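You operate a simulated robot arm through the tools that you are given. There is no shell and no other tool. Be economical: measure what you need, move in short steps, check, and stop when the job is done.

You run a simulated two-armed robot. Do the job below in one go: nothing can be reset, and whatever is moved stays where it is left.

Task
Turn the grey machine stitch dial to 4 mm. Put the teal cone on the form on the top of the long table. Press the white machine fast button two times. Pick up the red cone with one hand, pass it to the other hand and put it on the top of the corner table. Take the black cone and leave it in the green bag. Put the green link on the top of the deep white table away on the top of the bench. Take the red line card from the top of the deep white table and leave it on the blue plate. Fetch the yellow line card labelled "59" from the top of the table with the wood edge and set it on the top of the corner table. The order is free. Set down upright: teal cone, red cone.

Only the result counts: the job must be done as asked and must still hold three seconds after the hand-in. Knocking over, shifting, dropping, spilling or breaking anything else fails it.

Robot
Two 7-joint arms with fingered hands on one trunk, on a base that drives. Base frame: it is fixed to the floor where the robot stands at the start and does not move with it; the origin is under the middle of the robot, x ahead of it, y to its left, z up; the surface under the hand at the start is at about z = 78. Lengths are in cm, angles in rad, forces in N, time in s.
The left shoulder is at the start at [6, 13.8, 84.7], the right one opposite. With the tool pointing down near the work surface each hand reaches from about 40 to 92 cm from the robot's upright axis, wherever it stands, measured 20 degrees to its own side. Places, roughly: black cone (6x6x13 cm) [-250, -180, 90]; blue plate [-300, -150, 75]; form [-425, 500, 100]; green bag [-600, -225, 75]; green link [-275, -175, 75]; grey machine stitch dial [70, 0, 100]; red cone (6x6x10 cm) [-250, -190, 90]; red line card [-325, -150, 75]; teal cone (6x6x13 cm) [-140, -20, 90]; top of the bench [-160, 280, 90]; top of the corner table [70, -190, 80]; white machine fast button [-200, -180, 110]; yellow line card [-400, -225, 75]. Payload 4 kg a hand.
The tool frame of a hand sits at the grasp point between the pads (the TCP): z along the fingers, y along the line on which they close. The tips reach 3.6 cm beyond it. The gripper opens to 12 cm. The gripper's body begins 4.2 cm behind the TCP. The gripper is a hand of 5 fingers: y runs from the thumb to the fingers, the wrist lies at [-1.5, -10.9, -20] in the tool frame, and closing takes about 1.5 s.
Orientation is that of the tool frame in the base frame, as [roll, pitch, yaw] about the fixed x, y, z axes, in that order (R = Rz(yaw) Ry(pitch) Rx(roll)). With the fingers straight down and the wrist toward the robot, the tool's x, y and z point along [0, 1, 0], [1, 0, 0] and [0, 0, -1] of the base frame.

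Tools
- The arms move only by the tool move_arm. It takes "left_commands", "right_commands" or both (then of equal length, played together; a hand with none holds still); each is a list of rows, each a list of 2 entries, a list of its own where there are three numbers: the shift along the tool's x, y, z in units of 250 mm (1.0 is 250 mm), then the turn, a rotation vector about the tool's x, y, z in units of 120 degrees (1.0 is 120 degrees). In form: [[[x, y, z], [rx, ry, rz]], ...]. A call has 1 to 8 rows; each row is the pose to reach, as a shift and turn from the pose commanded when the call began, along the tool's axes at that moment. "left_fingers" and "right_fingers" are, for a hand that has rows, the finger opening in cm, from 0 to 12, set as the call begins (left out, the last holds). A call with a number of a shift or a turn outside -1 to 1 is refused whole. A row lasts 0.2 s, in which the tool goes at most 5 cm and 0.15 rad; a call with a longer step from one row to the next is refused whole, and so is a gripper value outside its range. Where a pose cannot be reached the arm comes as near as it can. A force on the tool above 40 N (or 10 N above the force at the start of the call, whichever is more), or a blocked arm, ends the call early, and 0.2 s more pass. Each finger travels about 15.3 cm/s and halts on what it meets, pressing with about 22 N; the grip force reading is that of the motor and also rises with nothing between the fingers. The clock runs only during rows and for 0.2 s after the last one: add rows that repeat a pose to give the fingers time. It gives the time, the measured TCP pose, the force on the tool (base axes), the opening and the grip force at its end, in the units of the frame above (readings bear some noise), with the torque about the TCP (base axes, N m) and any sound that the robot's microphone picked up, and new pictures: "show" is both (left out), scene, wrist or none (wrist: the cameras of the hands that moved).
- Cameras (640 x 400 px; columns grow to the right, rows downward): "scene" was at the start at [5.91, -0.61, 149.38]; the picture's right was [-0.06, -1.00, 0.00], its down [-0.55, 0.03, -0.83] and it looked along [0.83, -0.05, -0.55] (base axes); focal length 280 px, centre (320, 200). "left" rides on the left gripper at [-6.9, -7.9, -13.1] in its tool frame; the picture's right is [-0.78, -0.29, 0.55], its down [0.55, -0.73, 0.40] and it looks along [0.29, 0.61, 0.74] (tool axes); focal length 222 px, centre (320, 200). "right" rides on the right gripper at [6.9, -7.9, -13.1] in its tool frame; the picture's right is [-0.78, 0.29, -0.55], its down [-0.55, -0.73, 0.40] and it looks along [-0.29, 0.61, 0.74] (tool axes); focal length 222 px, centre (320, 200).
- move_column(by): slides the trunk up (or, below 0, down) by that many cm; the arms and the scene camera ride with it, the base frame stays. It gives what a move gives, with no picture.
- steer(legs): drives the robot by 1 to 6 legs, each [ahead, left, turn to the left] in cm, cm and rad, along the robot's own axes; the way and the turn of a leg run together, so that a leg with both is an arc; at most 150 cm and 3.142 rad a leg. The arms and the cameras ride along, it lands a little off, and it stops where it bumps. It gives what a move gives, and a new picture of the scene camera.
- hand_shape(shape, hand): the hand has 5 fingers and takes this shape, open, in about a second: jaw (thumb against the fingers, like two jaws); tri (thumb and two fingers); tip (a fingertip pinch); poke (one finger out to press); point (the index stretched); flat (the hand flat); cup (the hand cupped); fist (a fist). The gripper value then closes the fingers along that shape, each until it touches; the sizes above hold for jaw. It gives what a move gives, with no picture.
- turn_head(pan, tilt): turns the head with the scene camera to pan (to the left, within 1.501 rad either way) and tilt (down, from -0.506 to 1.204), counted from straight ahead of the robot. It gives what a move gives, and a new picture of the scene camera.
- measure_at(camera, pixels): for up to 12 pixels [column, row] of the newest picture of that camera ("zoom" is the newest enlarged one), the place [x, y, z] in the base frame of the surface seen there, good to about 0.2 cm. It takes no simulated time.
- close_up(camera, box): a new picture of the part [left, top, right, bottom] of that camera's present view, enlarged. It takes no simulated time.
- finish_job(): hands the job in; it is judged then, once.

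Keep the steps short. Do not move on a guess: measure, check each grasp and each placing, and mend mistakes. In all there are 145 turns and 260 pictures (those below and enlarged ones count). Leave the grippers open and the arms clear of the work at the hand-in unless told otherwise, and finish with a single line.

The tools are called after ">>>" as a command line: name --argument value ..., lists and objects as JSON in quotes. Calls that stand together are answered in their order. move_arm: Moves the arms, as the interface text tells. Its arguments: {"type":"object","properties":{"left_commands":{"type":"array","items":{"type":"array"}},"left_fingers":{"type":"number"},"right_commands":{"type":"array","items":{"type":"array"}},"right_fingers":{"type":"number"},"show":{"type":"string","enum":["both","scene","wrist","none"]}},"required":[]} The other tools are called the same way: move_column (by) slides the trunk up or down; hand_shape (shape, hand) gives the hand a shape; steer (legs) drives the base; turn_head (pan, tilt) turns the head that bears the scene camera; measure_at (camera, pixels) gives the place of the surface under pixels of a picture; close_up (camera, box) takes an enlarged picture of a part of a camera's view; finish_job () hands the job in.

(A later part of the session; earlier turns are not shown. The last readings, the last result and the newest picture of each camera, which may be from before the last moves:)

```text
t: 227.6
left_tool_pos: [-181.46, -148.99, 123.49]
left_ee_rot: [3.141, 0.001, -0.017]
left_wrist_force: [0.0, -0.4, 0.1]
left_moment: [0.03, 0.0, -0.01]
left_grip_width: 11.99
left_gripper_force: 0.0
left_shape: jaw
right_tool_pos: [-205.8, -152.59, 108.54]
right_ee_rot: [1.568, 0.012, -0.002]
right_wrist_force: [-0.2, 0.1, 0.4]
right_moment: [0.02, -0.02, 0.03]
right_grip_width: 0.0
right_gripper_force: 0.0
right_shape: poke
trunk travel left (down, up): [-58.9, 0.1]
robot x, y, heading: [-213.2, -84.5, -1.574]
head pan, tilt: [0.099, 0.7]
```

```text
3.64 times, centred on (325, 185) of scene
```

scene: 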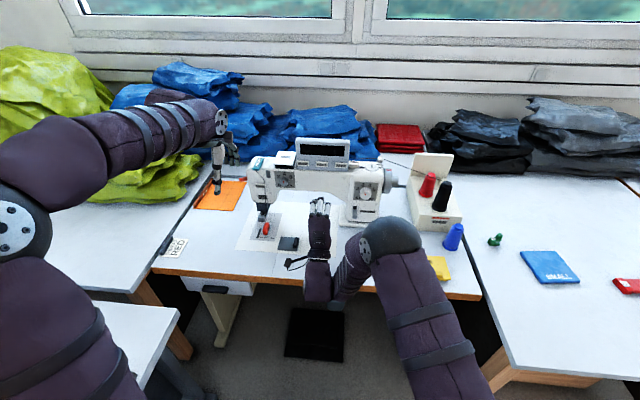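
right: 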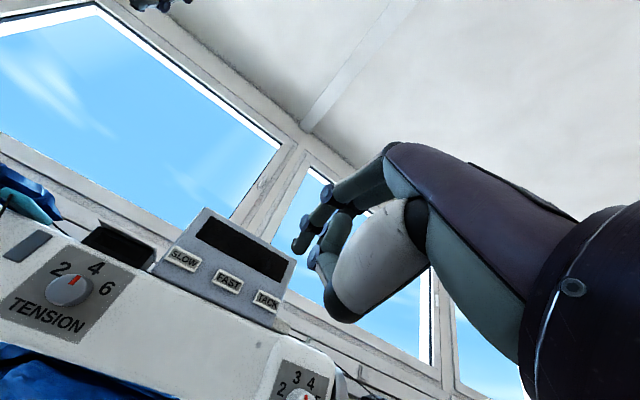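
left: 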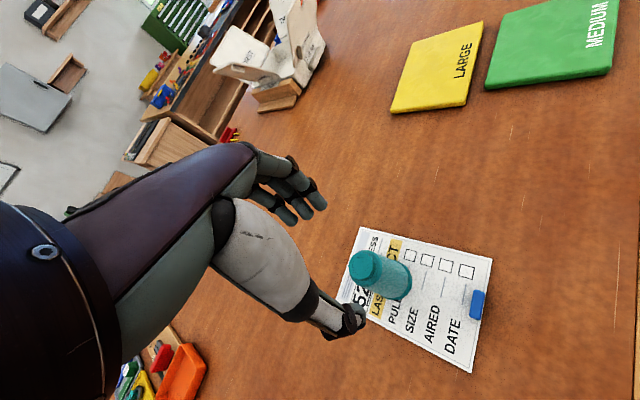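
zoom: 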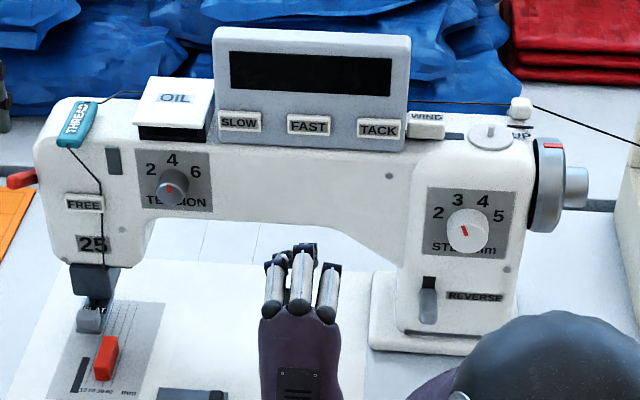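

Advance 19.5 cm toward FAST, stopping ~2 cm short.

>>> move_arm --right_commands '[[[0.03, -0.01, 0.16], [0, 0, 0]], [[0.03, -0.01, 0.32], [0, 0, 0]], [[0.03, -0.01, 0.48], [0, 0, 0]], [[0.03, -0.01, 0.64], [0, 0, 0]], [[0.03, -0.01, 0.78], [0, 0, 0]]]' --show "wrist"

>>> close_up --camera "scene" --box '[295, 135, 355, 200]'

```text
t: 228.8
left_tool_pos: [-181.53, -148.91, 123.49]
left_ee_rot: [3.142, 0.0, -0.016]
left_wrist_force: [0.1, -0.6, -0.5]
left_moment: [-0.02, 0.0, 0.0]
left_grip_width: 12.0
left_gripper_force: 0.0
left_shape: jaw
right_tool_pos: [-205.03, -172.29, 108.19]
right_ee_rot: [1.571, 0.012, -0.002]
right_wrist_force: [-0.3, -0.2, -0.2]
right_moment: [-0.01, -0.03, -0.01]
right_grip_width: 0.0
right_gripper_force: 0.1
right_shape: poke
trunk travel left (down, up): [-58.9, 0.1]
robot x, y, heading: [-213.07, -84.19, -1.567]
head pan, tilt: [0.099, 0.7]
```

right: 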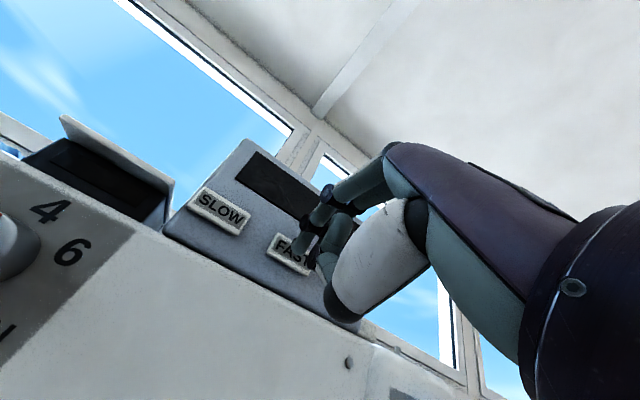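

```text
6.15 times, centred on (325, 168) of scene
```

zoom: 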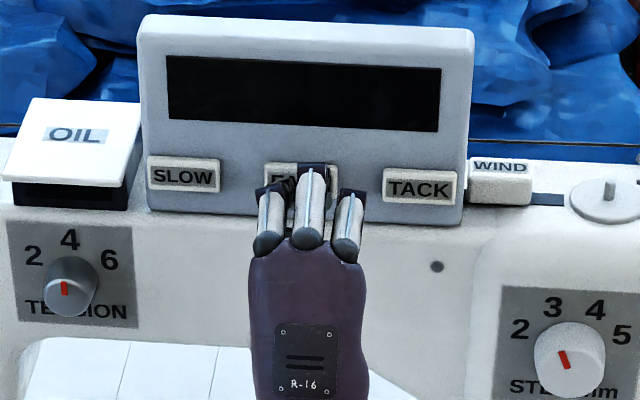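

Press slowly: advance up to 2.7 cm in fine steps.

>>> move_arm --right_commands '[[[0, 0, 0.04], [0, 0, 0]], [[0, 0, 0.06], [0, 0, 0]], [[0, 0, 0.075], [0, 0, 0]], [[0, 0, 0.09], [0, 0, 0]], [[0, 0, 0.1], [0, 0, 0]], [[0, 0, 0.108], [0, 0, 0]]]' --show "wrist"

```text
t: 230.1
left_tool_pos: [-181.58, -148.56, 123.57]
left_ee_rot: [3.136, -0.001, -0.016]
left_wrist_force: [-0.3, 1.1, 0.3]
left_moment: [0.02, 0.01, 0.0]
left_grip_width: 12.0
left_gripper_force: 0.0
left_shape: jaw
right_tool_pos: [-204.86, -173.9, 108.57]
right_ee_rot: [1.56, 0.014, 0.002]
right_wrist_force: [-5.2, 30.3, 0.2]
right_moment: [0.08, 0.03, -0.19]
right_grip_width: 0.0
right_gripper_force: 0.2
right_shape: poke
trunk travel left (down, up): [-58.9, 0.1]
robot x, y, heading: [-213.19, -84.71, -1.574]
head pan, tilt: [0.099, 0.7]
heard: click
stopped in row 6 (right hand): the force on the tool passed its limit at 43 N (the readings are from after the stop); the commanded pose is now the measured one
```

right: 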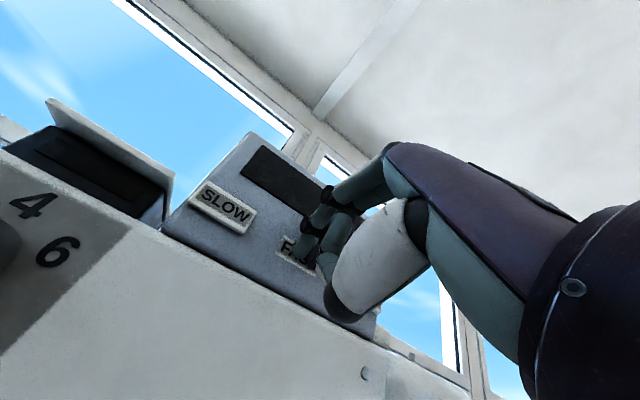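

One click heard. Retreat 2 cm.

>>> move_arm --right_commands '[[[0, 0, -0.04], [0, 0, 0]], [[0, 0, -0.08], [0, 0, 0]], [[0, 0, -0.08], [0, 0, 0]]]' --show "wrist"

```text
t: 230.9
left_tool_pos: [-181.41, -148.65, 123.46]
left_ee_rot: [3.139, 0.002, -0.017]
left_wrist_force: [0.1, -0.8, -0.4]
left_moment: [-0.02, 0.0, -0.01]
left_grip_width: 12.02
left_gripper_force: 0.1
left_shape: jaw
right_tool_pos: [-204.71, -173.48, 107.8]
right_ee_rot: [1.572, 0.016, 0.005]
right_wrist_force: [-0.1, 3.7, 1.1]
right_moment: [-0.03, 0.0, -0.02]
right_grip_width: 0.0
right_gripper_force: 0.0
right_shape: poke
right hand out of reach, approached as far as the arm can: row 1, 2, 3
trunk travel left (down, up): [-58.9, 0.1]
robot x, y, heading: [-213.58, -84.31, -1.572]
head pan, tilt: [0.099, 0.7]
```

right: 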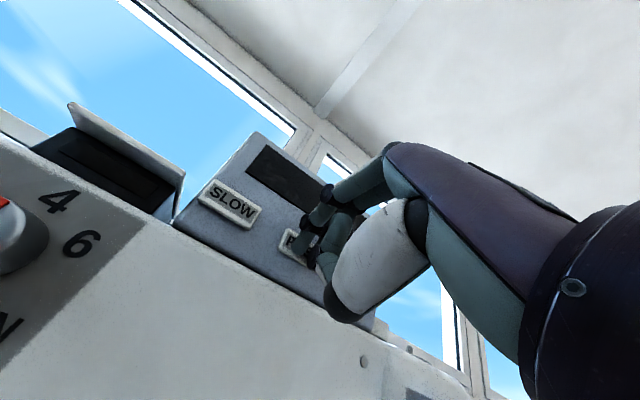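

Still touching slightly (arm limit). Back the base off 4 cm to release fully.

>>> steer --legs '[[-4, 0, 0]]'

>>> close_up --camera "scene" --box '[295, 125, 355, 190]'

```text
t: 231.8
left_tool_pos: [-181.47, -144.65, 123.72]
left_ee_rot: [3.138, 0.002, -0.016]
left_wrist_force: [0.2, 0.7, -0.1]
left_moment: [-0.07, -0.02, 0.0]
left_grip_width: 12.0
left_gripper_force: 0.1
left_shape: jaw
right_tool_pos: [-204.57, -169.35, 107.97]
right_ee_rot: [1.571, 0.016, 0.002]
right_wrist_force: [-0.4, 1.0, -0.3]
right_moment: [0.05, -0.03, -0.01]
right_grip_width: 0.0
right_gripper_force: 0.0
right_shape: poke
trunk travel left (down, up): [-58.9, 0.1]
robot x, y, heading: [-213.15, -80.11, -1.577]
head pan, tilt: [0.099, 0.7]
```

scene: 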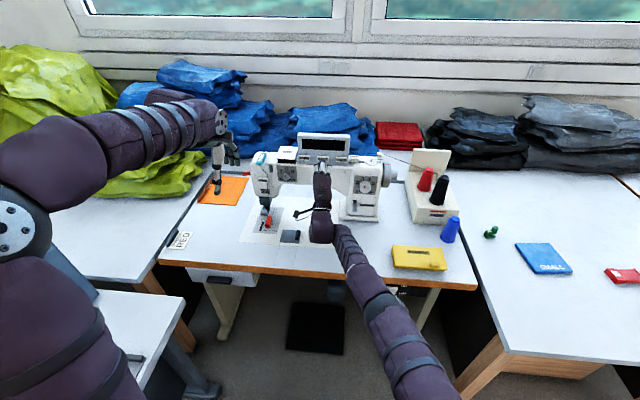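

```text
6.15 times, centred on (325, 158) of scene
```

zoom: 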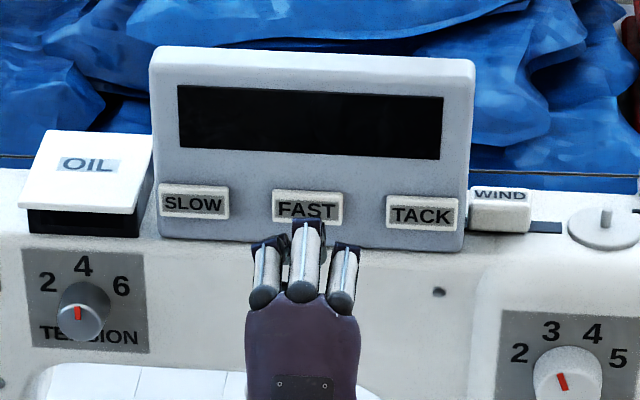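

Released. Second press in the same way.

>>> move_arm --right_commands '[[[0, 0, 0.08], [0, 0, 0]], [[0, 0, 0.12], [0, 0, 0]], [[0, 0, 0.14], [0, 0, 0]], [[0, 0, 0.16], [0, 0, 0]], [[0, 0, 0.175], [0, 0, 0]], [[0, 0, 0.19], [0, 0, 0]], [[0, 0, 0.2], [0, 0, 0]], [[0, 0, 0.21], [0, 0, 0]]]' --show "none"

>>> steer --legs '[[-12, 0, 0]]'

```text
t: 233.6
left_tool_pos: [-181.39, -144.84, 123.61]
left_ee_rot: [3.14, 0.0, -0.015]
left_wrist_force: [-0.5, 0.3, 0.9]
left_moment: [-0.02, -0.03, 0.02]
left_grip_width: 12.01
left_gripper_force: 0.1
left_shape: jaw
right_tool_pos: [-205.21, -170.02, 107.4]
right_ee_rot: [1.573, 0.015, 0.007]
right_wrist_force: [0.3, -0.3, -0.2]
right_moment: [0.0, 0.02, 0.01]
right_grip_width: 0.02
right_gripper_force: 0.1
right_shape: poke
right hand out of reach, approached as far as the arm can: row 1, 2, 3, 4, 5, 6, 7, 8
trunk travel left (down, up): [-58.9, 0.1]
robot x, y, heading: [-213.51, -80.32, -1.57]
head pan, tilt: [0.099, 0.7]
```

```text
t: 234.8
left_tool_pos: [-181.49, -132.73, 123.64]
left_ee_rot: [3.139, 0.001, -0.015]
left_wrist_force: [0.3, -0.6, 0.4]
left_moment: [-0.04, 0.0, 0.01]
left_grip_width: 11.98
left_gripper_force: 0.0
left_shape: jaw
right_tool_pos: [-205.11, -158.01, 107.47]
right_ee_rot: [1.571, 0.015, 0.005]
right_wrist_force: [-0.6, -0.2, 0.5]
right_moment: [0.01, -0.03, -0.04]
right_grip_width: 0.0
right_gripper_force: 0.0
right_shape: poke
trunk travel left (down, up): [-58.9, 0.1]
robot x, y, heading: [-213.35, -68.57, -1.572]
head pan, tilt: [0.099, 0.7]
```

scene: 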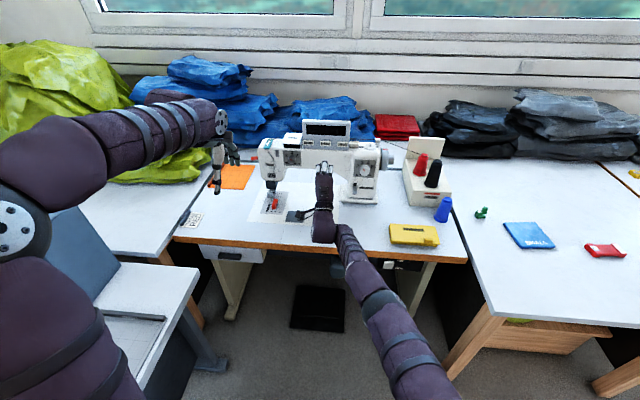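

The arm hit a joint limit and didn't press. Try easing it 3 cm back and 0.6 cm up.

>>> move_arm --right_commands '[[[0, 0.02, -0.06], [0, 0, 0]], [[0, 0.03, -0.12], [0, 0, 0]], [[0, 0.03, -0.12], [0, 0, 0]]]' --show "none"

```text
t: 235.6
left_tool_pos: [-181.48, -132.78, 123.55]
left_ee_rot: [3.14, 0.0, -0.015]
left_wrist_force: [0.6, 0.2, 0.4]
left_moment: [0.0, -0.04, -0.02]
left_grip_width: 11.99
left_gripper_force: 0.0
left_shape: jaw
right_tool_pos: [-205.18, -158.16, 107.31]
right_ee_rot: [1.573, 0.016, 0.005]
right_wrist_force: [-0.6, 0.4, -0.5]
right_moment: [0.05, 0.02, 0.01]
right_grip_width: 0.0
right_gripper_force: 0.1
right_shape: poke
right hand out of reach, approached as far as the arm can: row 1, 2, 3
trunk travel left (down, up): [-58.9, 0.1]
robot x, y, heading: [-213.53, -68.45, -1.567]
head pan, tilt: [0.099, 0.7]
```

>>> move_arm --right_commands '[[[0.08, 0.03, -0.06], [0, 0, 0]], [[0.16, 0.06, -0.12], [0, 0, 0]], [[0.2, 0.06, -0.2], [0, 0, 0]]]' --show "none"

```text
t: 236.4
left_tool_pos: [-181.57, -132.9, 123.53]
left_ee_rot: [3.139, 0.0, -0.015]
left_wrist_force: [0.4, 0.9, -0.4]
left_moment: [-0.01, 0.01, -0.02]
left_grip_width: 12.0
left_gripper_force: 0.0
left_shape: jaw
right_tool_pos: [-199.29, -154.9, 108.26]
right_ee_rot: [1.572, 0.017, 0.005]
right_wrist_force: [0.1, -0.1, -0.7]
right_moment: [-0.02, 0.0, -0.01]
right_grip_width: 0.0
right_gripper_force: 0.0
right_shape: poke
right hand out of reach, approached as far as the arm can: row 1, 2, 3
trunk travel left (down, up): [-58.9, 0.1]
robot x, y, heading: [-213.54, -68.45, -1.574]
head pan, tilt: [0.099, 0.7]
```

Freed. Re-aim with the base: right 5.5, ahead 15.

>>> steer --legs '[[15, -5.6, 0]]'

>>> close_up --camera "scene" --box '[290, 125, 370, 195]'

```text
t: 237.8
left_tool_pos: [-187.1, -148.23, 123.42]
left_ee_rot: [3.14, 0.001, -0.016]
left_wrist_force: [-1.4, 0.2, 0.1]
left_moment: [0.02, -0.02, 0.03]
left_grip_width: 12.0
left_gripper_force: 0.1
left_shape: jaw
right_tool_pos: [-205.14, -170.08, 108.09]
right_ee_rot: [1.573, 0.017, 0.001]
right_wrist_force: [0.2, -0.6, -0.1]
right_moment: [-0.02, 0.0, 0.03]
right_grip_width: 0.0
right_gripper_force: 0.0
right_shape: poke
trunk travel left (down, up): [-58.9, 0.1]
robot x, y, heading: [-218.84, -83.51, -1.567]
head pan, tilt: [0.099, 0.7]
```

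scene: 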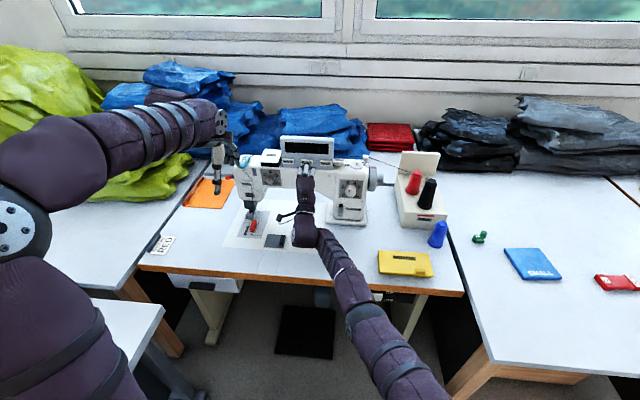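

```text
5.71 times, centred on (330, 160) of scene
```

zoom: 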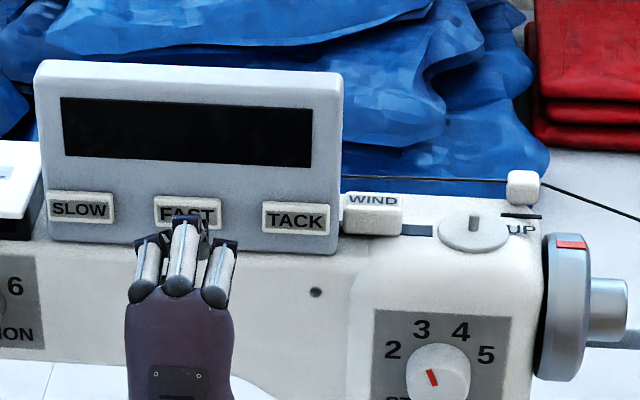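

>>> move_arm --right_commands '[[[0, 0, 0.06], [0, 0, 0]], [[0, 0, 0.1], [0, 0, 0]], [[0, 0, 0.12], [0, 0, 0]], [[0, 0, 0.14], [0, 0, 0]], [[0, 0, 0.15], [0, 0, 0]], [[0, 0, 0.16], [0, 0, 0]], [[0, 0, 0.17], [0, 0, 0]]]' --show "none"

```text
t: 239.4
left_tool_pos: [-187.15, -147.97, 123.53]
left_ee_rot: [3.14, 0.001, -0.015]
left_wrist_force: [0.7, 0.7, 0.0]
left_moment: [0.04, 0.03, 0.0]
left_grip_width: 12.0
left_gripper_force: 0.1
left_shape: jaw
right_tool_pos: [-205.79, -171.88, 109.11]
right_ee_rot: [1.572, 0.017, 0.003]
right_wrist_force: [0.4, 0.1, 0.4]
right_moment: [-0.04, 0.0, -0.02]
right_grip_width: 0.0
right_gripper_force: 0.1
right_shape: poke
right hand out of reach, approached as far as the arm can: row 1, 2, 3, 4, 5, 6, 7
trunk travel left (down, up): [-58.9, 0.1]
robot x, y, heading: [-219.13, -83.5, -1.572]
head pan, tilt: [0.099, 0.7]
```

Correct height by trunk (−1.0) and press by driving ahead slowly.

>>> move_column --by -1.0

>>> steer --legs '[[0, 0.9, 0], [2.2, 0, 0]]'

```text
t: 240.0
left_tool_pos: [-187.13, -148.13, 122.45]
left_ee_rot: [3.14, 0.0, -0.014]
left_wrist_force: [0.3, 0.4, 0.3]
left_moment: [-0.02, 0.03, 0.02]
left_grip_width: 12.0
left_gripper_force: 0.0
left_shape: jaw
right_tool_pos: [-205.69, -171.81, 108.19]
right_ee_rot: [1.571, 0.016, 0.004]
right_wrist_force: [0.8, -0.2, 1.0]
right_moment: [-0.02, -0.03, 0.02]
right_grip_width: 0.01
right_gripper_force: 0.1
right_shape: poke
trunk travel left (down, up): [-57.9, 1.1]
robot x, y, heading: [-219.26, -83.65, -1.572]
head pan, tilt: [0.099, 0.7]
```

```text
t: 241.2
left_tool_pos: [-186.23, -150.2, 122.55]
left_ee_rot: [3.138, -0.001, -0.013]
left_wrist_force: [-0.2, 0.4, 0.4]
left_moment: [-0.01, 0.0, 0.01]
left_grip_width: 12.0
left_gripper_force: 0.0
left_shape: jaw
right_tool_pos: [-204.77, -173.85, 108.57]
right_ee_rot: [1.565, 0.013, 0.006]
right_wrist_force: [0.6, 18.7, 4.1]
right_moment: [-0.14, 0.04, 0.15]
right_grip_width: 0.0
right_gripper_force: 0.1
right_shape: poke
trunk travel left (down, up): [-57.9, 1.1]
robot x, y, heading: [-218.35, -85.79, -1.572]
head pan, tilt: [0.099, 0.7]
heard: click
```

scene: 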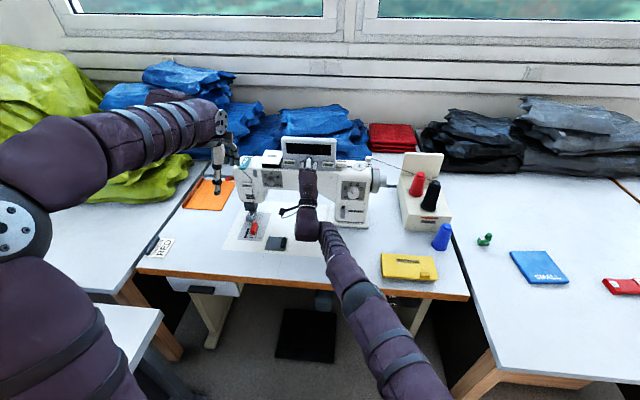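

Second click heard. Back off 18 cm and return the right hand to pointing down on its own side.

>>> steer --legs '[[-18, 0, 0]]'

>>> move_arm --right_commands '[[[0, 0.1, 0], [0.05, 0, 0]], [[-0.08, 0.2, 0], [0.11, 0, 0]], [[-0.18, 0.3, 0], [0.18, 0, 0]], [[-0.3, 0.4, 0], [0.25, 0, 0]], [[-0.42, 0.5, 0], [0.32, 0, 0]], [[-0.54, 0.55, 0], [0.39, 0, 0]], [[-0.66, 0.6, -0.05], [0.46, 0, 0]], [[-0.78, 0.6, -0.1], [0.53, 0, 0]]]' --show "none"

>>> hand_shape --hand "right" --shape "jaw"

```text
t: 242.7
left_tool_pos: [-186.21, -132.23, 122.57]
left_ee_rot: [3.137, -0.002, -0.016]
left_wrist_force: [-0.1, 1.1, -0.1]
left_moment: [-0.02, -0.04, -0.03]
left_grip_width: 11.99
left_gripper_force: 0.1
left_shape: jaw
right_tool_pos: [-204.72, -155.78, 108.52]
right_ee_rot: [1.565, 0.015, 0.006]
right_wrist_force: [-0.1, -0.1, 0.1]
right_moment: [0.04, 0.01, -0.01]
right_grip_width: 0.0
right_gripper_force: 0.0
right_shape: poke
trunk travel left (down, up): [-57.9, 1.1]
robot x, y, heading: [-218.07, -67.76, -1.569]
head pan, tilt: [0.099, 0.7]
```

scene: 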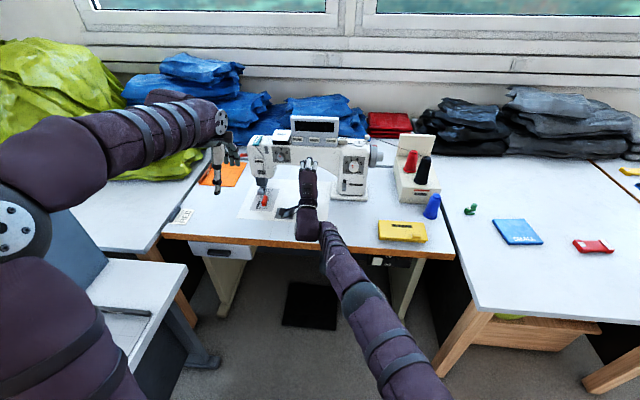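

```text
t: 244.5
left_tool_pos: [-186.18, -132.29, 122.58]
left_ee_rot: [3.14, 0.0, -0.015]
left_wrist_force: [0.1, -0.5, -0.3]
left_moment: [0.0, 0.0, -0.01]
left_grip_width: 12.04
left_gripper_force: 0.0
left_shape: jaw
right_tool_pos: [-224.04, -153.56, 123.62]
right_ee_rot: [2.677, 0.013, 0.008]
right_wrist_force: [0.3, 0.0, -1.3]
right_moment: [-0.05, -0.02, -0.02]
right_grip_width: 0.0
right_gripper_force: 0.0
right_shape: poke
trunk travel left (down, up): [-57.9, 1.1]
robot x, y, heading: [-218.07, -67.95, -1.567]
head pan, tilt: [0.099, 0.7]
```

```text
t: 245.4
left_tool_pos: [-186.32, -132.38, 122.49]
left_ee_rot: [3.142, 0.002, -0.016]
left_wrist_force: [-1.1, -0.4, -0.1]
left_moment: [-0.01, -0.01, 0.01]
left_grip_width: 12.02
left_gripper_force: 0.2
left_shape: jaw
right_tool_pos: [-224.02, -153.62, 123.75]
right_ee_rot: [2.676, 0.014, 0.005]
right_wrist_force: [0.5, 0.4, 0.4]
right_moment: [0.01, 0.0, -0.02]
right_grip_width: 12.01
right_gripper_force: 0.1
right_shape: jaw
trunk travel left (down, up): [-57.9, 1.1]
robot x, y, heading: [-217.97, -67.59, -1.572]
head pan, tilt: [0.099, 0.7]
```

Move the right hand right/back and finish its turn to straight down; then drive ahead 35 to reach the cone stand.

>>> move_arm --right_commands '[[[-0.12, -0.09, -0.04], [0.05, 0, 0]], [[-0.24, -0.18, -0.08], [0.1, 0, 0]], [[-0.36, -0.27, -0.13], [0.15, 0, 0]], [[-0.48, -0.36, -0.18], [0.2, 0, 0]], [[-0.6, -0.43, -0.215], [0.222, 0, 0]]]' --right_fingers 8 --show "none"

>>> steer --legs '[[36, 0, 0]]'

>>> turn_head --pan -0.2 --tilt 0.85

```text
t: 246.6
left_tool_pos: [-186.29, -132.3, 122.62]
left_ee_rot: [3.14, 0.0, -0.015]
left_wrist_force: [-0.6, -0.5, -0.1]
left_moment: [-0.06, -0.03, 0.01]
left_grip_width: 11.98
left_gripper_force: 0.2
left_shape: jaw
right_tool_pos: [-239.02, -141.42, 123.91]
right_ee_rot: [-3.14, 0.012, 0.007]
right_wrist_force: [-0.1, -0.5, -0.2]
right_moment: [-0.02, 0.04, 0.0]
right_grip_width: 8.02
right_gripper_force: 0.0
right_shape: jaw
trunk travel left (down, up): [-57.9, 1.1]
robot x, y, heading: [-218.3, -67.52, -1.572]
head pan, tilt: [0.099, 0.7]
```

```text
t: 248.9
left_tool_pos: [-185.96, -167.95, 122.56]
left_ee_rot: [3.141, 0.003, -0.015]
left_wrist_force: [-0.6, 0.0, -0.5]
left_moment: [0.04, 0.01, 0.01]
left_grip_width: 12.01
left_gripper_force: 0.1
left_shape: jaw
right_tool_pos: [-238.79, -177.35, 123.88]
right_ee_rot: [-3.141, 0.013, 0.008]
right_wrist_force: [-0.7, 1.0, 0.1]
right_moment: [0.02, -0.01, 0.0]
right_grip_width: 8.04
right_gripper_force: 0.0
right_shape: jaw
trunk travel left (down, up): [-57.9, 1.1]
robot x, y, heading: [-217.98, -103.5, -1.573]
head pan, tilt: [0.099, 0.7]
```

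scene: 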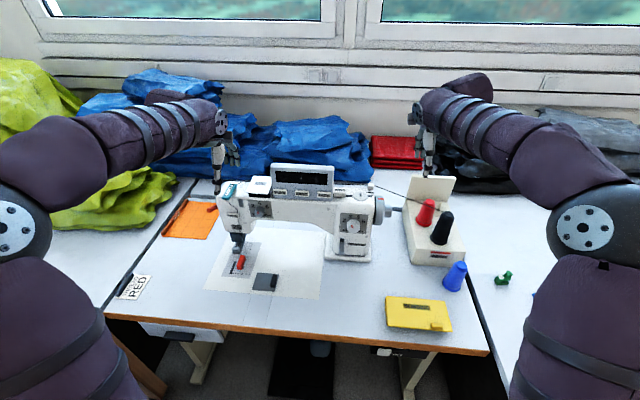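

```text
t: 249.7
left_tool_pos: [-186.03, -167.79, 122.43]
left_ee_rot: [3.139, 0.001, -0.014]
left_wrist_force: [0.0, -0.4, 0.4]
left_moment: [-0.02, 0.01, -0.06]
left_grip_width: 11.98
left_gripper_force: 0.0
left_shape: jaw
right_tool_pos: [-238.74, -177.13, 123.96]
right_ee_rot: [-3.141, 0.013, 0.008]
right_wrist_force: [0.4, 0.0, 0.2]
right_moment: [-0.03, -0.01, 0.02]
right_grip_width: 8.04
right_gripper_force: 0.2
right_shape: jaw
trunk travel left (down, up): [-57.9, 1.1]
robot x, y, heading: [-218.07, -103.84, -1.569]
head pan, tilt: [-0.201, 0.85]
```

scene: 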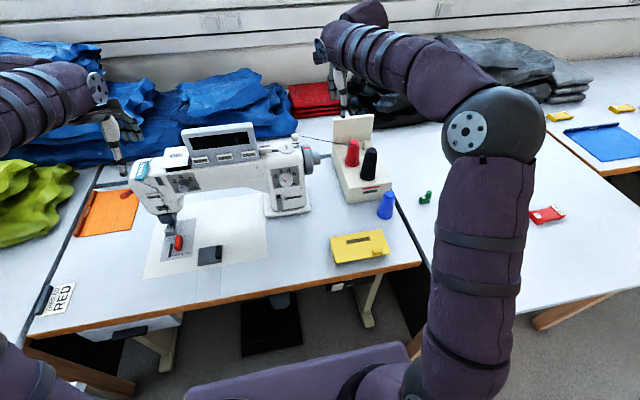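

Measure the cone tops: red (352,144), black (370,152).

>>> close_up --camera "scene" --box '[325, 105, 405, 225]'

```text
3.33 times, centred on (365, 165) of scene
```

zoom: 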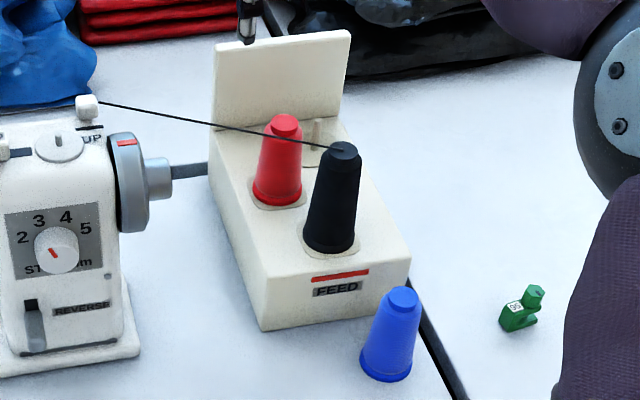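

>>> measure_at --camera "zoom" --pixels '[[343, 151], [285, 123], [330, 245], [277, 200], [402, 298], [535, 292], [518, 315], [500, 325], [300, 300], [318, 130], [240, 40]]'

```text
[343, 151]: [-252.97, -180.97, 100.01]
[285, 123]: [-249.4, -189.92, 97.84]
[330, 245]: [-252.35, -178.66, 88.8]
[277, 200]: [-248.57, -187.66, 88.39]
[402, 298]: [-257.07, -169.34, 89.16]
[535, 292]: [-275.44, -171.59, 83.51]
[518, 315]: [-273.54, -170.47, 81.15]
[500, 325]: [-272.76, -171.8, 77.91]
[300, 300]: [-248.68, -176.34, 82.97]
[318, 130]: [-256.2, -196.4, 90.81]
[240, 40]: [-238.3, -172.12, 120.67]
```

Black centre (−253.0, −181.0), top 100. Hover the right hand over it with a 45° turn.

>>> move_arm --right_commands '[[[-0.1, 0.03, 0.02], [0, 0, 0.06]], [[-0.2, 0.06, 0.06], [0, 0, 0.12]], [[-0.3, 0.09, 0.14], [0, 0, 0.18]], [[-0.4, 0.12, 0.24], [0, 0, 0.24]], [[-0.5, 0.15, 0.36], [0, 0, 0.3]], [[-0.572, 0.155, 0.5], [0, 0, 0.36]], [[-0.572, 0.155, 0.62], [0, 0, 0.375]]]' --show "wrist"

```text
t: 251.3
left_tool_pos: [-186.0, -167.96, 122.52]
left_ee_rot: [3.139, 0.001, -0.014]
left_wrist_force: [-0.4, 0.1, 0.1]
left_moment: [0.0, 0.01, 0.05]
left_grip_width: 11.98
left_gripper_force: 0.0
left_shape: jaw
right_tool_pos: [-253.23, -181.23, 108.59]
right_ee_rot: [3.131, 0.009, -0.778]
right_wrist_force: [-0.4, -0.3, 0.9]
right_moment: [0.02, 0.02, -0.03]
right_grip_width: 8.02
right_gripper_force: 0.0
right_shape: jaw
trunk travel left (down, up): [-57.9, 1.1]
robot x, y, heading: [-218.21, -103.35, -1.57]
head pan, tilt: [-0.201, 0.85]
```

right: 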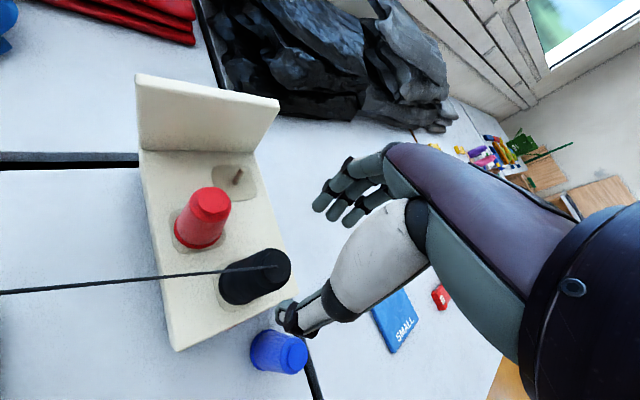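

Descend onto the black cone and close.

>>> move_arm --right_commands '[[[0, -0.01, 0.17], [0, 0, 0]], [[0, -0.01, 0.34], [0, 0, 0]], [[0, -0.01, 0.49], [0, 0, 0]]]' --show "wrist"

>>> move_arm --right_commands '[[[0, 0, 0], [0, 0, 0]], [[0, 0, 0], [0, 0, 0]], [[0, 0, 0], [0, 0, 0]], [[0, 0, 0], [0, 0, 0]], [[0, 0, 0], [0, 0, 0]], [[0, 0, 0], [0, 0, 0]], [[0, 0, 0], [0, 0, 0]]]' --right_fingers 2 --show "wrist"

```text
t: 252.1
left_tool_pos: [-186.03, -167.82, 122.41]
left_ee_rot: [-3.141, 0.003, -0.013]
left_wrist_force: [0.3, -0.9, 0.5]
left_moment: [0.03, 0.0, -0.01]
left_grip_width: 12.0
left_gripper_force: 0.0
left_shape: jaw
right_tool_pos: [-253.42, -180.92, 96.37]
right_ee_rot: [3.132, 0.009, -0.778]
right_wrist_force: [0.0, -0.3, -0.5]
right_moment: [-0.05, 0.01, 0.01]
right_grip_width: 8.06
right_gripper_force: 0.1
right_shape: jaw
trunk travel left (down, up): [-57.9, 1.1]
robot x, y, heading: [-218.58, -103.02, -1.568]
head pan, tilt: [-0.201, 0.85]
```

right: 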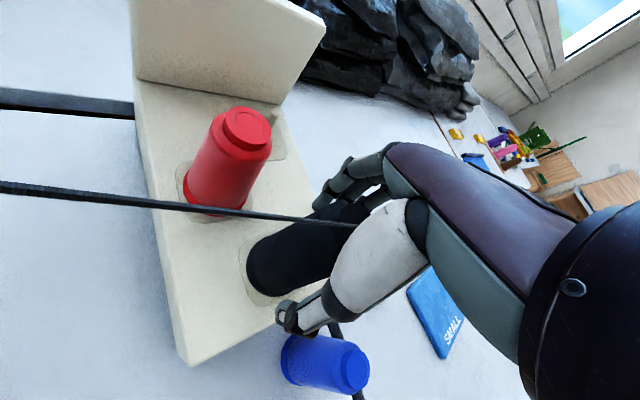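

```text
t: 253.7
left_tool_pos: [-185.93, -167.78, 122.55]
left_ee_rot: [3.14, 0.001, -0.013]
left_wrist_force: [-0.1, 0.6, 0.3]
left_moment: [-0.01, 0.02, -0.01]
left_grip_width: 12.03
left_gripper_force: 0.1
left_shape: jaw
right_tool_pos: [-253.36, -180.83, 96.46]
right_ee_rot: [3.13, 0.009, -0.779]
right_wrist_force: [-0.5, 0.8, 1.0]
right_moment: [-0.01, 0.0, 0.0]
right_grip_width: 4.3
right_gripper_force: 21.7
right_shape: jaw
trunk travel left (down, up): [-57.9, 1.1]
robot x, y, heading: [-218.76, -103.4, -1.573]
head pan, tilt: [-0.201, 0.85]
```

right: 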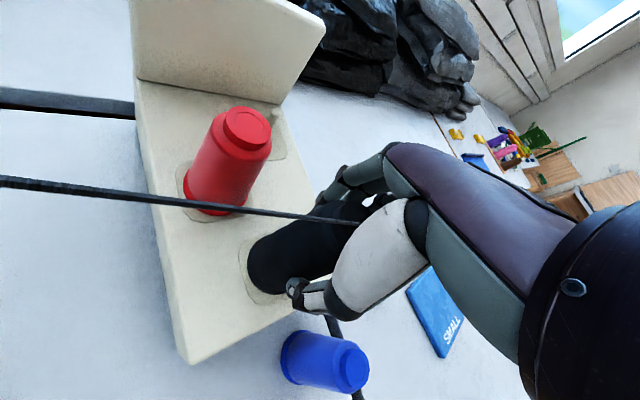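

Lift 22 cm, back away and go to the deep white table.

>>> move_arm --right_commands '[[[0, 0, -0.06], [0, 0, 0]], [[0, 0, -0.18], [0, 0, 0]], [[0, 0, -0.32], [0, 0, 0]], [[0, 0, -0.46], [0, 0, 0]], [[0, 0, -0.6], [0, 0, 0]], [[0, 0, -0.74], [0, 0, 0]], [[0, 0, -0.88], [0, 0, 0]]]' --show "scene"

>>> steer --legs '[[-33, 0, 0], [0, -110, 0], [18, 0, 0]]'

>>> turn_head --pan 0.15 --tilt 0.8

```text
t: 255.3
left_tool_pos: [-186.05, -167.88, 122.5]
left_ee_rot: [3.14, 0.001, -0.014]
left_wrist_force: [-0.1, 1.0, -0.3]
left_moment: [-0.05, -0.01, -0.02]
left_grip_width: 12.01
left_gripper_force: 0.1
left_shape: jaw
right_tool_pos: [-252.88, -181.01, 118.65]
right_ee_rot: [3.134, 0.009, -0.78]
right_wrist_force: [-1.3, -0.3, -1.8]
right_moment: [0.0, -0.01, 0.0]
right_grip_width: 4.24
right_gripper_force: 21.7
right_shape: jaw
trunk travel left (down, up): [-57.9, 1.1]
robot x, y, heading: [-218.1, -103.25, -1.568]
head pan, tilt: [-0.201, 0.85]
```

scene: 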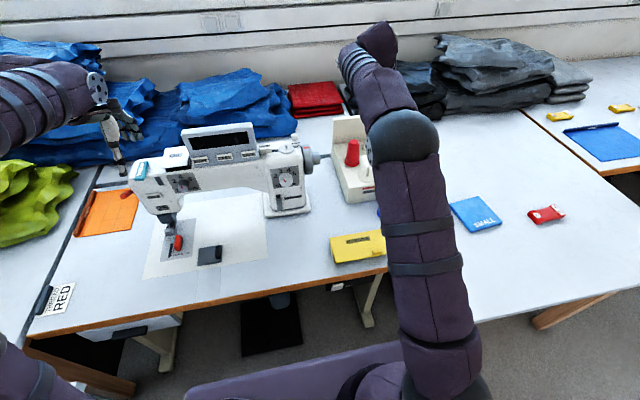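

```text
t: 263.8
left_tool_pos: [-298.08, -152.34, 122.42]
left_ee_rot: [3.141, 0.003, -0.029]
left_wrist_force: [0.2, 0.3, 0.6]
left_moment: [0.02, -0.01, 0.0]
left_grip_width: 11.99
left_gripper_force: 0.0
left_shape: jaw
right_tool_pos: [-365.33, -164.31, 118.41]
right_ee_rot: [3.134, 0.01, -0.794]
right_wrist_force: [-0.6, -0.3, -2.0]
right_moment: [0.04, -0.01, -0.03]
right_grip_width: 4.26
right_gripper_force: 21.9
right_shape: jaw
trunk travel left (down, up): [-57.9, 1.1]
robot x, y, heading: [-329.03, -87.04, -1.584]
head pan, tilt: [-0.201, 0.85]
```

scene: 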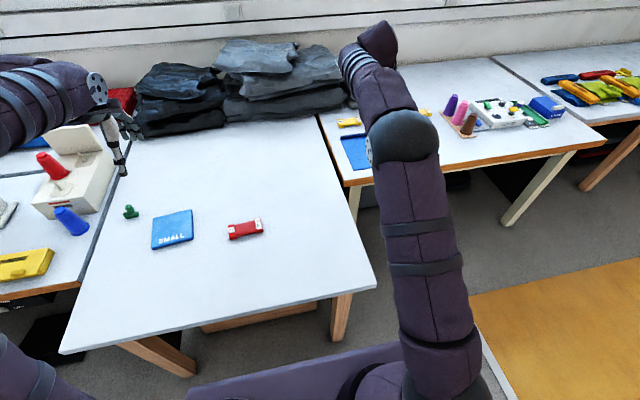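

```text
t: 264.7
left_tool_pos: [-298.03, -152.29, 122.54]
left_ee_rot: [3.14, 0.001, -0.03]
left_wrist_force: [0.1, 0.0, 1.0]
left_moment: [-0.02, -0.01, 0.0]
left_grip_width: 11.99
left_gripper_force: 0.0
left_shape: jaw
right_tool_pos: [-365.23, -164.45, 118.33]
right_ee_rot: [3.132, 0.01, -0.794]
right_wrist_force: [-0.5, -0.5, -1.9]
right_moment: [0.0, -0.01, -0.04]
right_grip_width: 4.29
right_gripper_force: 22.4
right_shape: jaw
trunk travel left (down, up): [-57.9, 1.1]
robot x, y, heading: [-328.73, -87.19, -1.579]
head pan, tilt: [0.15, 0.799]
```

scene: 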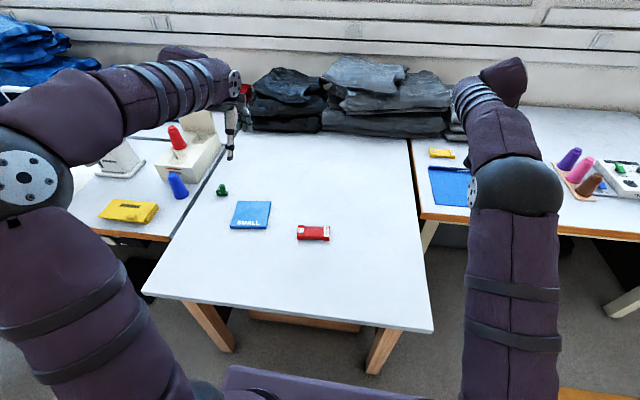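

Zoom on the red card, plate and link.

>>> close_up --camera "scene" --box '[205, 175, 345, 255]'

```text
4.57 times, centred on (275, 215) of scene
```

zoom: 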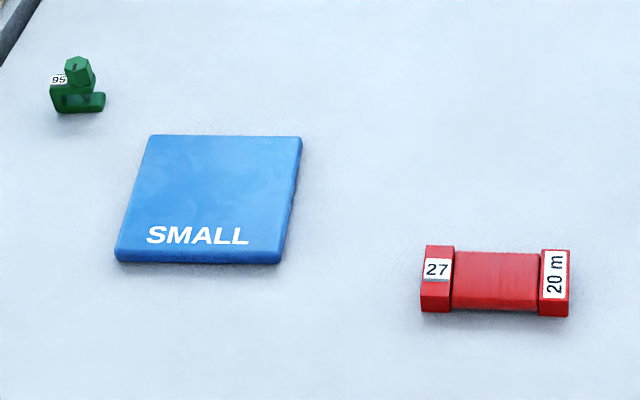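

>>> measure_at --camera "zoom" --pixels '[[437, 268], [555, 278], [496, 280], [496, 258], [496, 305], [150, 140], [298, 142], [280, 258], [118, 255], [208, 200], [78, 75], [78, 108]]'

```text
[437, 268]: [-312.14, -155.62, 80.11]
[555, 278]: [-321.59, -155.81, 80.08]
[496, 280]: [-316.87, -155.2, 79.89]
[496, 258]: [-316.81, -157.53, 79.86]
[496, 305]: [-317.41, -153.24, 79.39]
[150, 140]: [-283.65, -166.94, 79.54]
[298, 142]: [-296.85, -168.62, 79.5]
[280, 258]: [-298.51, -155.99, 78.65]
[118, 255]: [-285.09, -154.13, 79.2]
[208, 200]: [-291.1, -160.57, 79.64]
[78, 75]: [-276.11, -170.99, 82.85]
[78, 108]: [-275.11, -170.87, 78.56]
```

Red card centre (−317, −155.6), top 80; blue plate centre (−291, −161.3). Move the left hand over the card.

>>> move_arm --left_commands '[[[-0.14, 0.03, 0.05], [0, 0, -0.014]], [[-0.28, 0.06, 0.15], [0, 0, -0.014]], [[-0.42, 0.09, 0.27], [0, 0, -0.014]], [[-0.56, 0.12, 0.4], [0, 0, -0.014]], [[-0.7, 0.155, 0.53], [0, 0, -0.014]], [[-0.756, 0.155, 0.68], [0, 0, -0.014]], [[-0.756, 0.155, 0.84], [0, 0, -0.014]], [[-0.756, 0.155, 1.0], [0, 0, -0.014]]]' --left_fingers 8 --show "wrist"

```text
t: 266.5
left_tool_pos: [-317.14, -155.57, 97.48]
left_ee_rot: [3.139, 0.0, 0.001]
left_wrist_force: [-0.4, 0.7, -0.1]
left_moment: [0.08, -0.01, -0.04]
left_grip_width: 8.03
left_gripper_force: 0.0
left_shape: jaw
right_tool_pos: [-365.33, -164.38, 118.32]
right_ee_rot: [3.134, 0.009, -0.795]
right_wrist_force: [0.8, -0.7, -3.8]
right_moment: [-0.02, 0.02, 0.01]
right_grip_width: 4.27
right_gripper_force: 22.2
right_shape: jaw
trunk travel left (down, up): [-57.9, 1.1]
robot x, y, heading: [-329.43, -87.3, -1.583]
head pan, tilt: [0.15, 0.799]
```

left: 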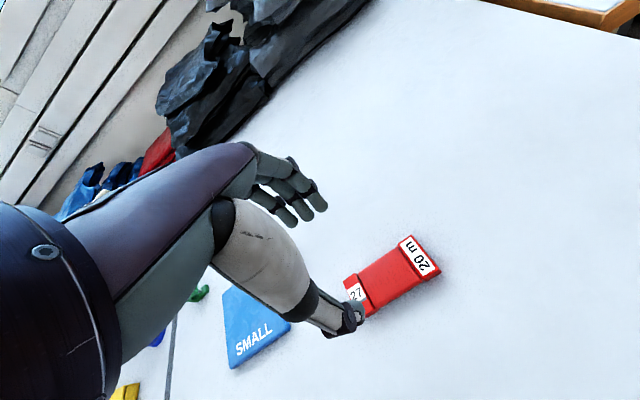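

Aligned with the card centre. Descend to z 82 and close.

>>> move_arm --left_commands '[[[0, 0, 0.17], [0, 0, 0]], [[0, 0, 0.34], [0, 0, 0]], [[0, 0, 0.5], [0, 0, 0]], [[0, 0, 0.615], [0, 0, 0]]]' --show "wrist"

>>> move_arm --left_commands '[[[0, 0, 0], [0, 0, 0]], [[0, 0, 0], [0, 0, 0]], [[0, 0, 0], [0, 0, 0]], [[0, 0, 0], [0, 0, 0]], [[0, 0, 0], [0, 0, 0]], [[0, 0, 0], [0, 0, 0]], [[0, 0, 0], [0, 0, 0]]]' --left_fingers 2 --show "wrist"

```text
t: 267.5
left_tool_pos: [-317.11, -155.65, 82.04]
left_ee_rot: [3.14, 0.002, -0.001]
left_wrist_force: [0.1, 0.4, 0.7]
left_moment: [-0.03, -0.03, 0.0]
left_grip_width: 8.03
left_gripper_force: 0.0
left_shape: jaw
right_tool_pos: [-365.18, -164.3, 118.34]
right_ee_rot: [3.132, 0.01, -0.794]
right_wrist_force: [-0.2, 0.5, -2.3]
right_moment: [0.02, -0.01, 0.0]
right_grip_width: 4.28
right_gripper_force: 22.3
right_shape: jaw
trunk travel left (down, up): [-57.9, 1.1]
robot x, y, heading: [-329.33, -87.36, -1.582]
head pan, tilt: [0.15, 0.799]
```

left: 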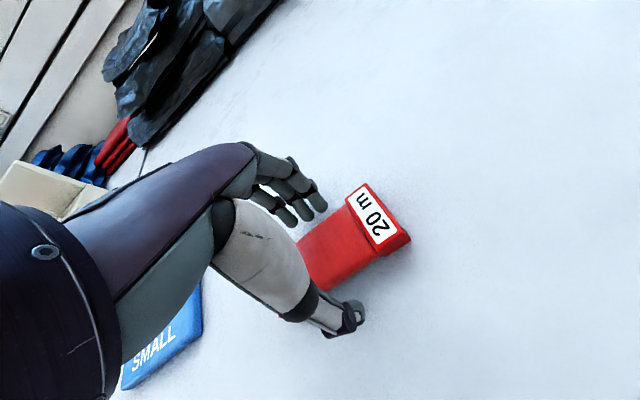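

```text
t: 269.1
left_tool_pos: [-317.22, -155.68, 82.09]
left_ee_rot: [3.139, 0.002, 0.001]
left_wrist_force: [0.8, 0.0, -0.4]
left_moment: [0.02, -0.01, -0.05]
left_grip_width: 4.98
left_gripper_force: 22.3
left_shape: jaw
right_tool_pos: [-365.15, -164.33, 118.39]
right_ee_rot: [3.133, 0.011, -0.793]
right_wrist_force: [-0.4, 0.1, -1.6]
right_moment: [0.03, 0.01, -0.01]
right_grip_width: 4.28
right_gripper_force: 22.5
right_shape: jaw
trunk travel left (down, up): [-57.9, 1.1]
robot x, y, heading: [-329.51, -86.87, -1.58]
head pan, tilt: [0.15, 0.799]
```

left: 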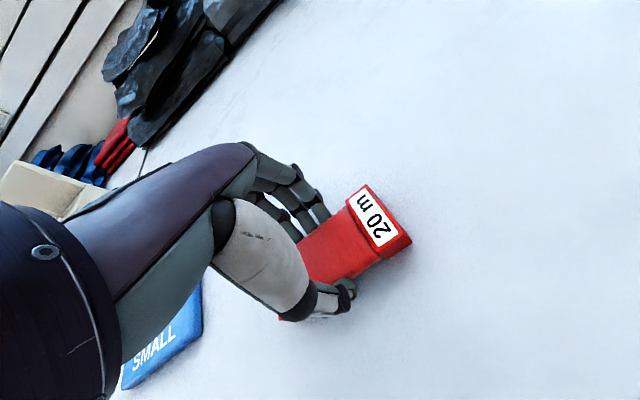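

Gripped at 5 cm. Lift and carry toward the plate.

>>> move_arm --left_commands '[[[0, 0, -0.12], [0, 0, 0]], [[0, 0, -0.28], [0, 0, 0]], [[0.15, 0.03, -0.32], [0, 0, 0]], [[0.32, 0.07, -0.32], [0, 0, 0]], [[0.49, 0.11, -0.32], [0, 0, 0]], [[0.66, 0.15, -0.32], [0, 0, 0]], [[0.83, 0.19, -0.32], [0, 0, 0]], [[0.98, 0.225, -0.32], [0, 0, 0]]]' --show "both"

```text
t: 270.9
left_tool_pos: [-292.51, -161.46, 89.92]
left_ee_rot: [3.14, 0.001, 0.001]
left_wrist_force: [0.1, -0.1, -0.2]
left_moment: [0.0, -0.01, 0.02]
left_grip_width: 4.97
left_gripper_force: 22.2
left_shape: jaw
right_tool_pos: [-365.16, -164.43, 118.36]
right_ee_rot: [3.129, 0.01, -0.791]
right_wrist_force: [0.6, 0.8, -2.5]
right_moment: [0.04, 0.02, 0.02]
right_grip_width: 4.28
right_gripper_force: 21.5
right_shape: jaw
trunk travel left (down, up): [-57.9, 1.1]
robot x, y, heading: [-328.9, -87.16, -1.585]
head pan, tilt: [0.15, 0.799]
```

scene: 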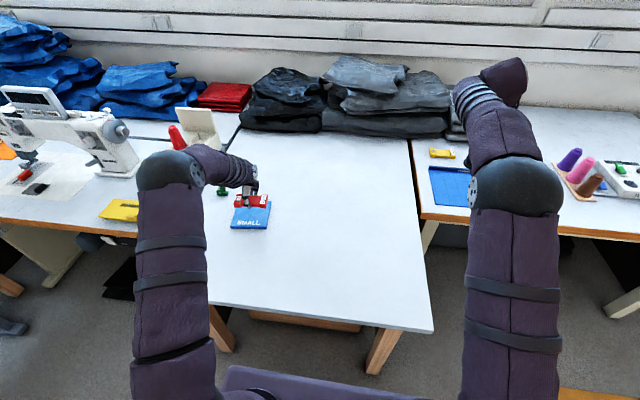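
left: 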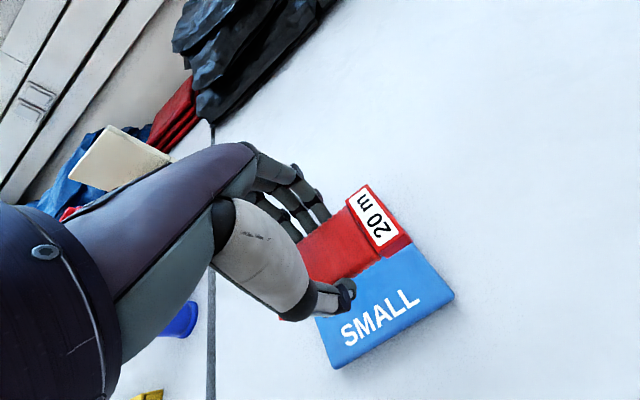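

Lower the last 6 cm onto the plate centre.

>>> move_arm --left_commands '[[[0.06, 0, 0], [0, 0, 0]], [[0.06, 0, 0.1], [0, 0, 0]], [[0.06, 0, 0.19], [0, 0, 0]], [[0.06, 0, 0.225], [0, 0, 0]], [[0.06, 0, 0.24], [0, 0, 0]]]' --show "none"

>>> move_arm --left_commands '[[[0, 0, 0], [0, 0, 0]], [[0, 0, 0], [0, 0, 0]], [[0, 0, 0], [0, 0, 0]], [[0, 0, 0], [0, 0, 0]], [[0, 0, -0.1], [0, 0, 0]], [[0, 0, -0.25], [0, 0, 0]], [[0, 0, -0.4], [0, 0, 0]], [[0, 0, -0.55], [0, 0, 0]]]' --left_fingers 8

```text
t: 272.1
left_tool_pos: [-290.93, -161.22, 84.03]
left_ee_rot: [3.14, 0.001, 0.001]
left_wrist_force: [-0.1, -0.4, -1.6]
left_moment: [0.02, 0.02, 0.01]
left_grip_width: 4.96
left_gripper_force: 22.0
left_shape: jaw
right_tool_pos: [-365.03, -164.33, 118.35]
right_ee_rot: [3.131, 0.011, -0.792]
right_wrist_force: [0.2, -0.1, -1.7]
right_moment: [0.0, 0.02, 0.0]
right_grip_width: 4.27
right_gripper_force: 21.7
right_shape: jaw
trunk travel left (down, up): [-57.9, 1.1]
robot x, y, heading: [-329.06, -87.42, -1.584]
head pan, tilt: [0.15, 0.799]
```

```text
t: 273.9
left_tool_pos: [-291.35, -161.13, 97.89]
left_ee_rot: [-3.141, 0.0, 0.0]
left_wrist_force: [-0.2, 0.3, 0.0]
left_moment: [-0.03, 0.02, -0.02]
left_grip_width: 8.0
left_gripper_force: 0.0
left_shape: jaw
right_tool_pos: [-365.14, -164.31, 118.48]
right_ee_rot: [3.132, 0.009, -0.794]
right_wrist_force: [0.2, 0.1, -1.6]
right_moment: [0.02, -0.01, -0.01]
right_grip_width: 4.28
right_gripper_force: 21.8
right_shape: jaw
trunk travel left (down, up): [-57.9, 1.1]
robot x, y, heading: [-329.2, -87.12, -1.592]
head pan, tilt: [0.15, 0.799]
```

scene: 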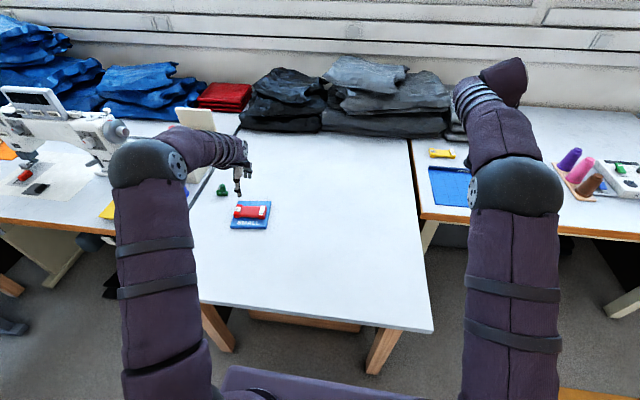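
left: 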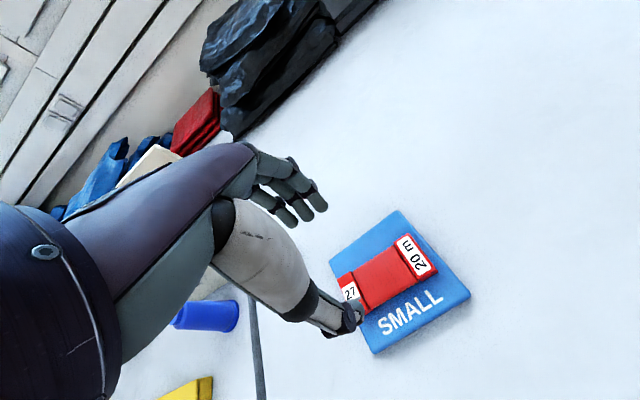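

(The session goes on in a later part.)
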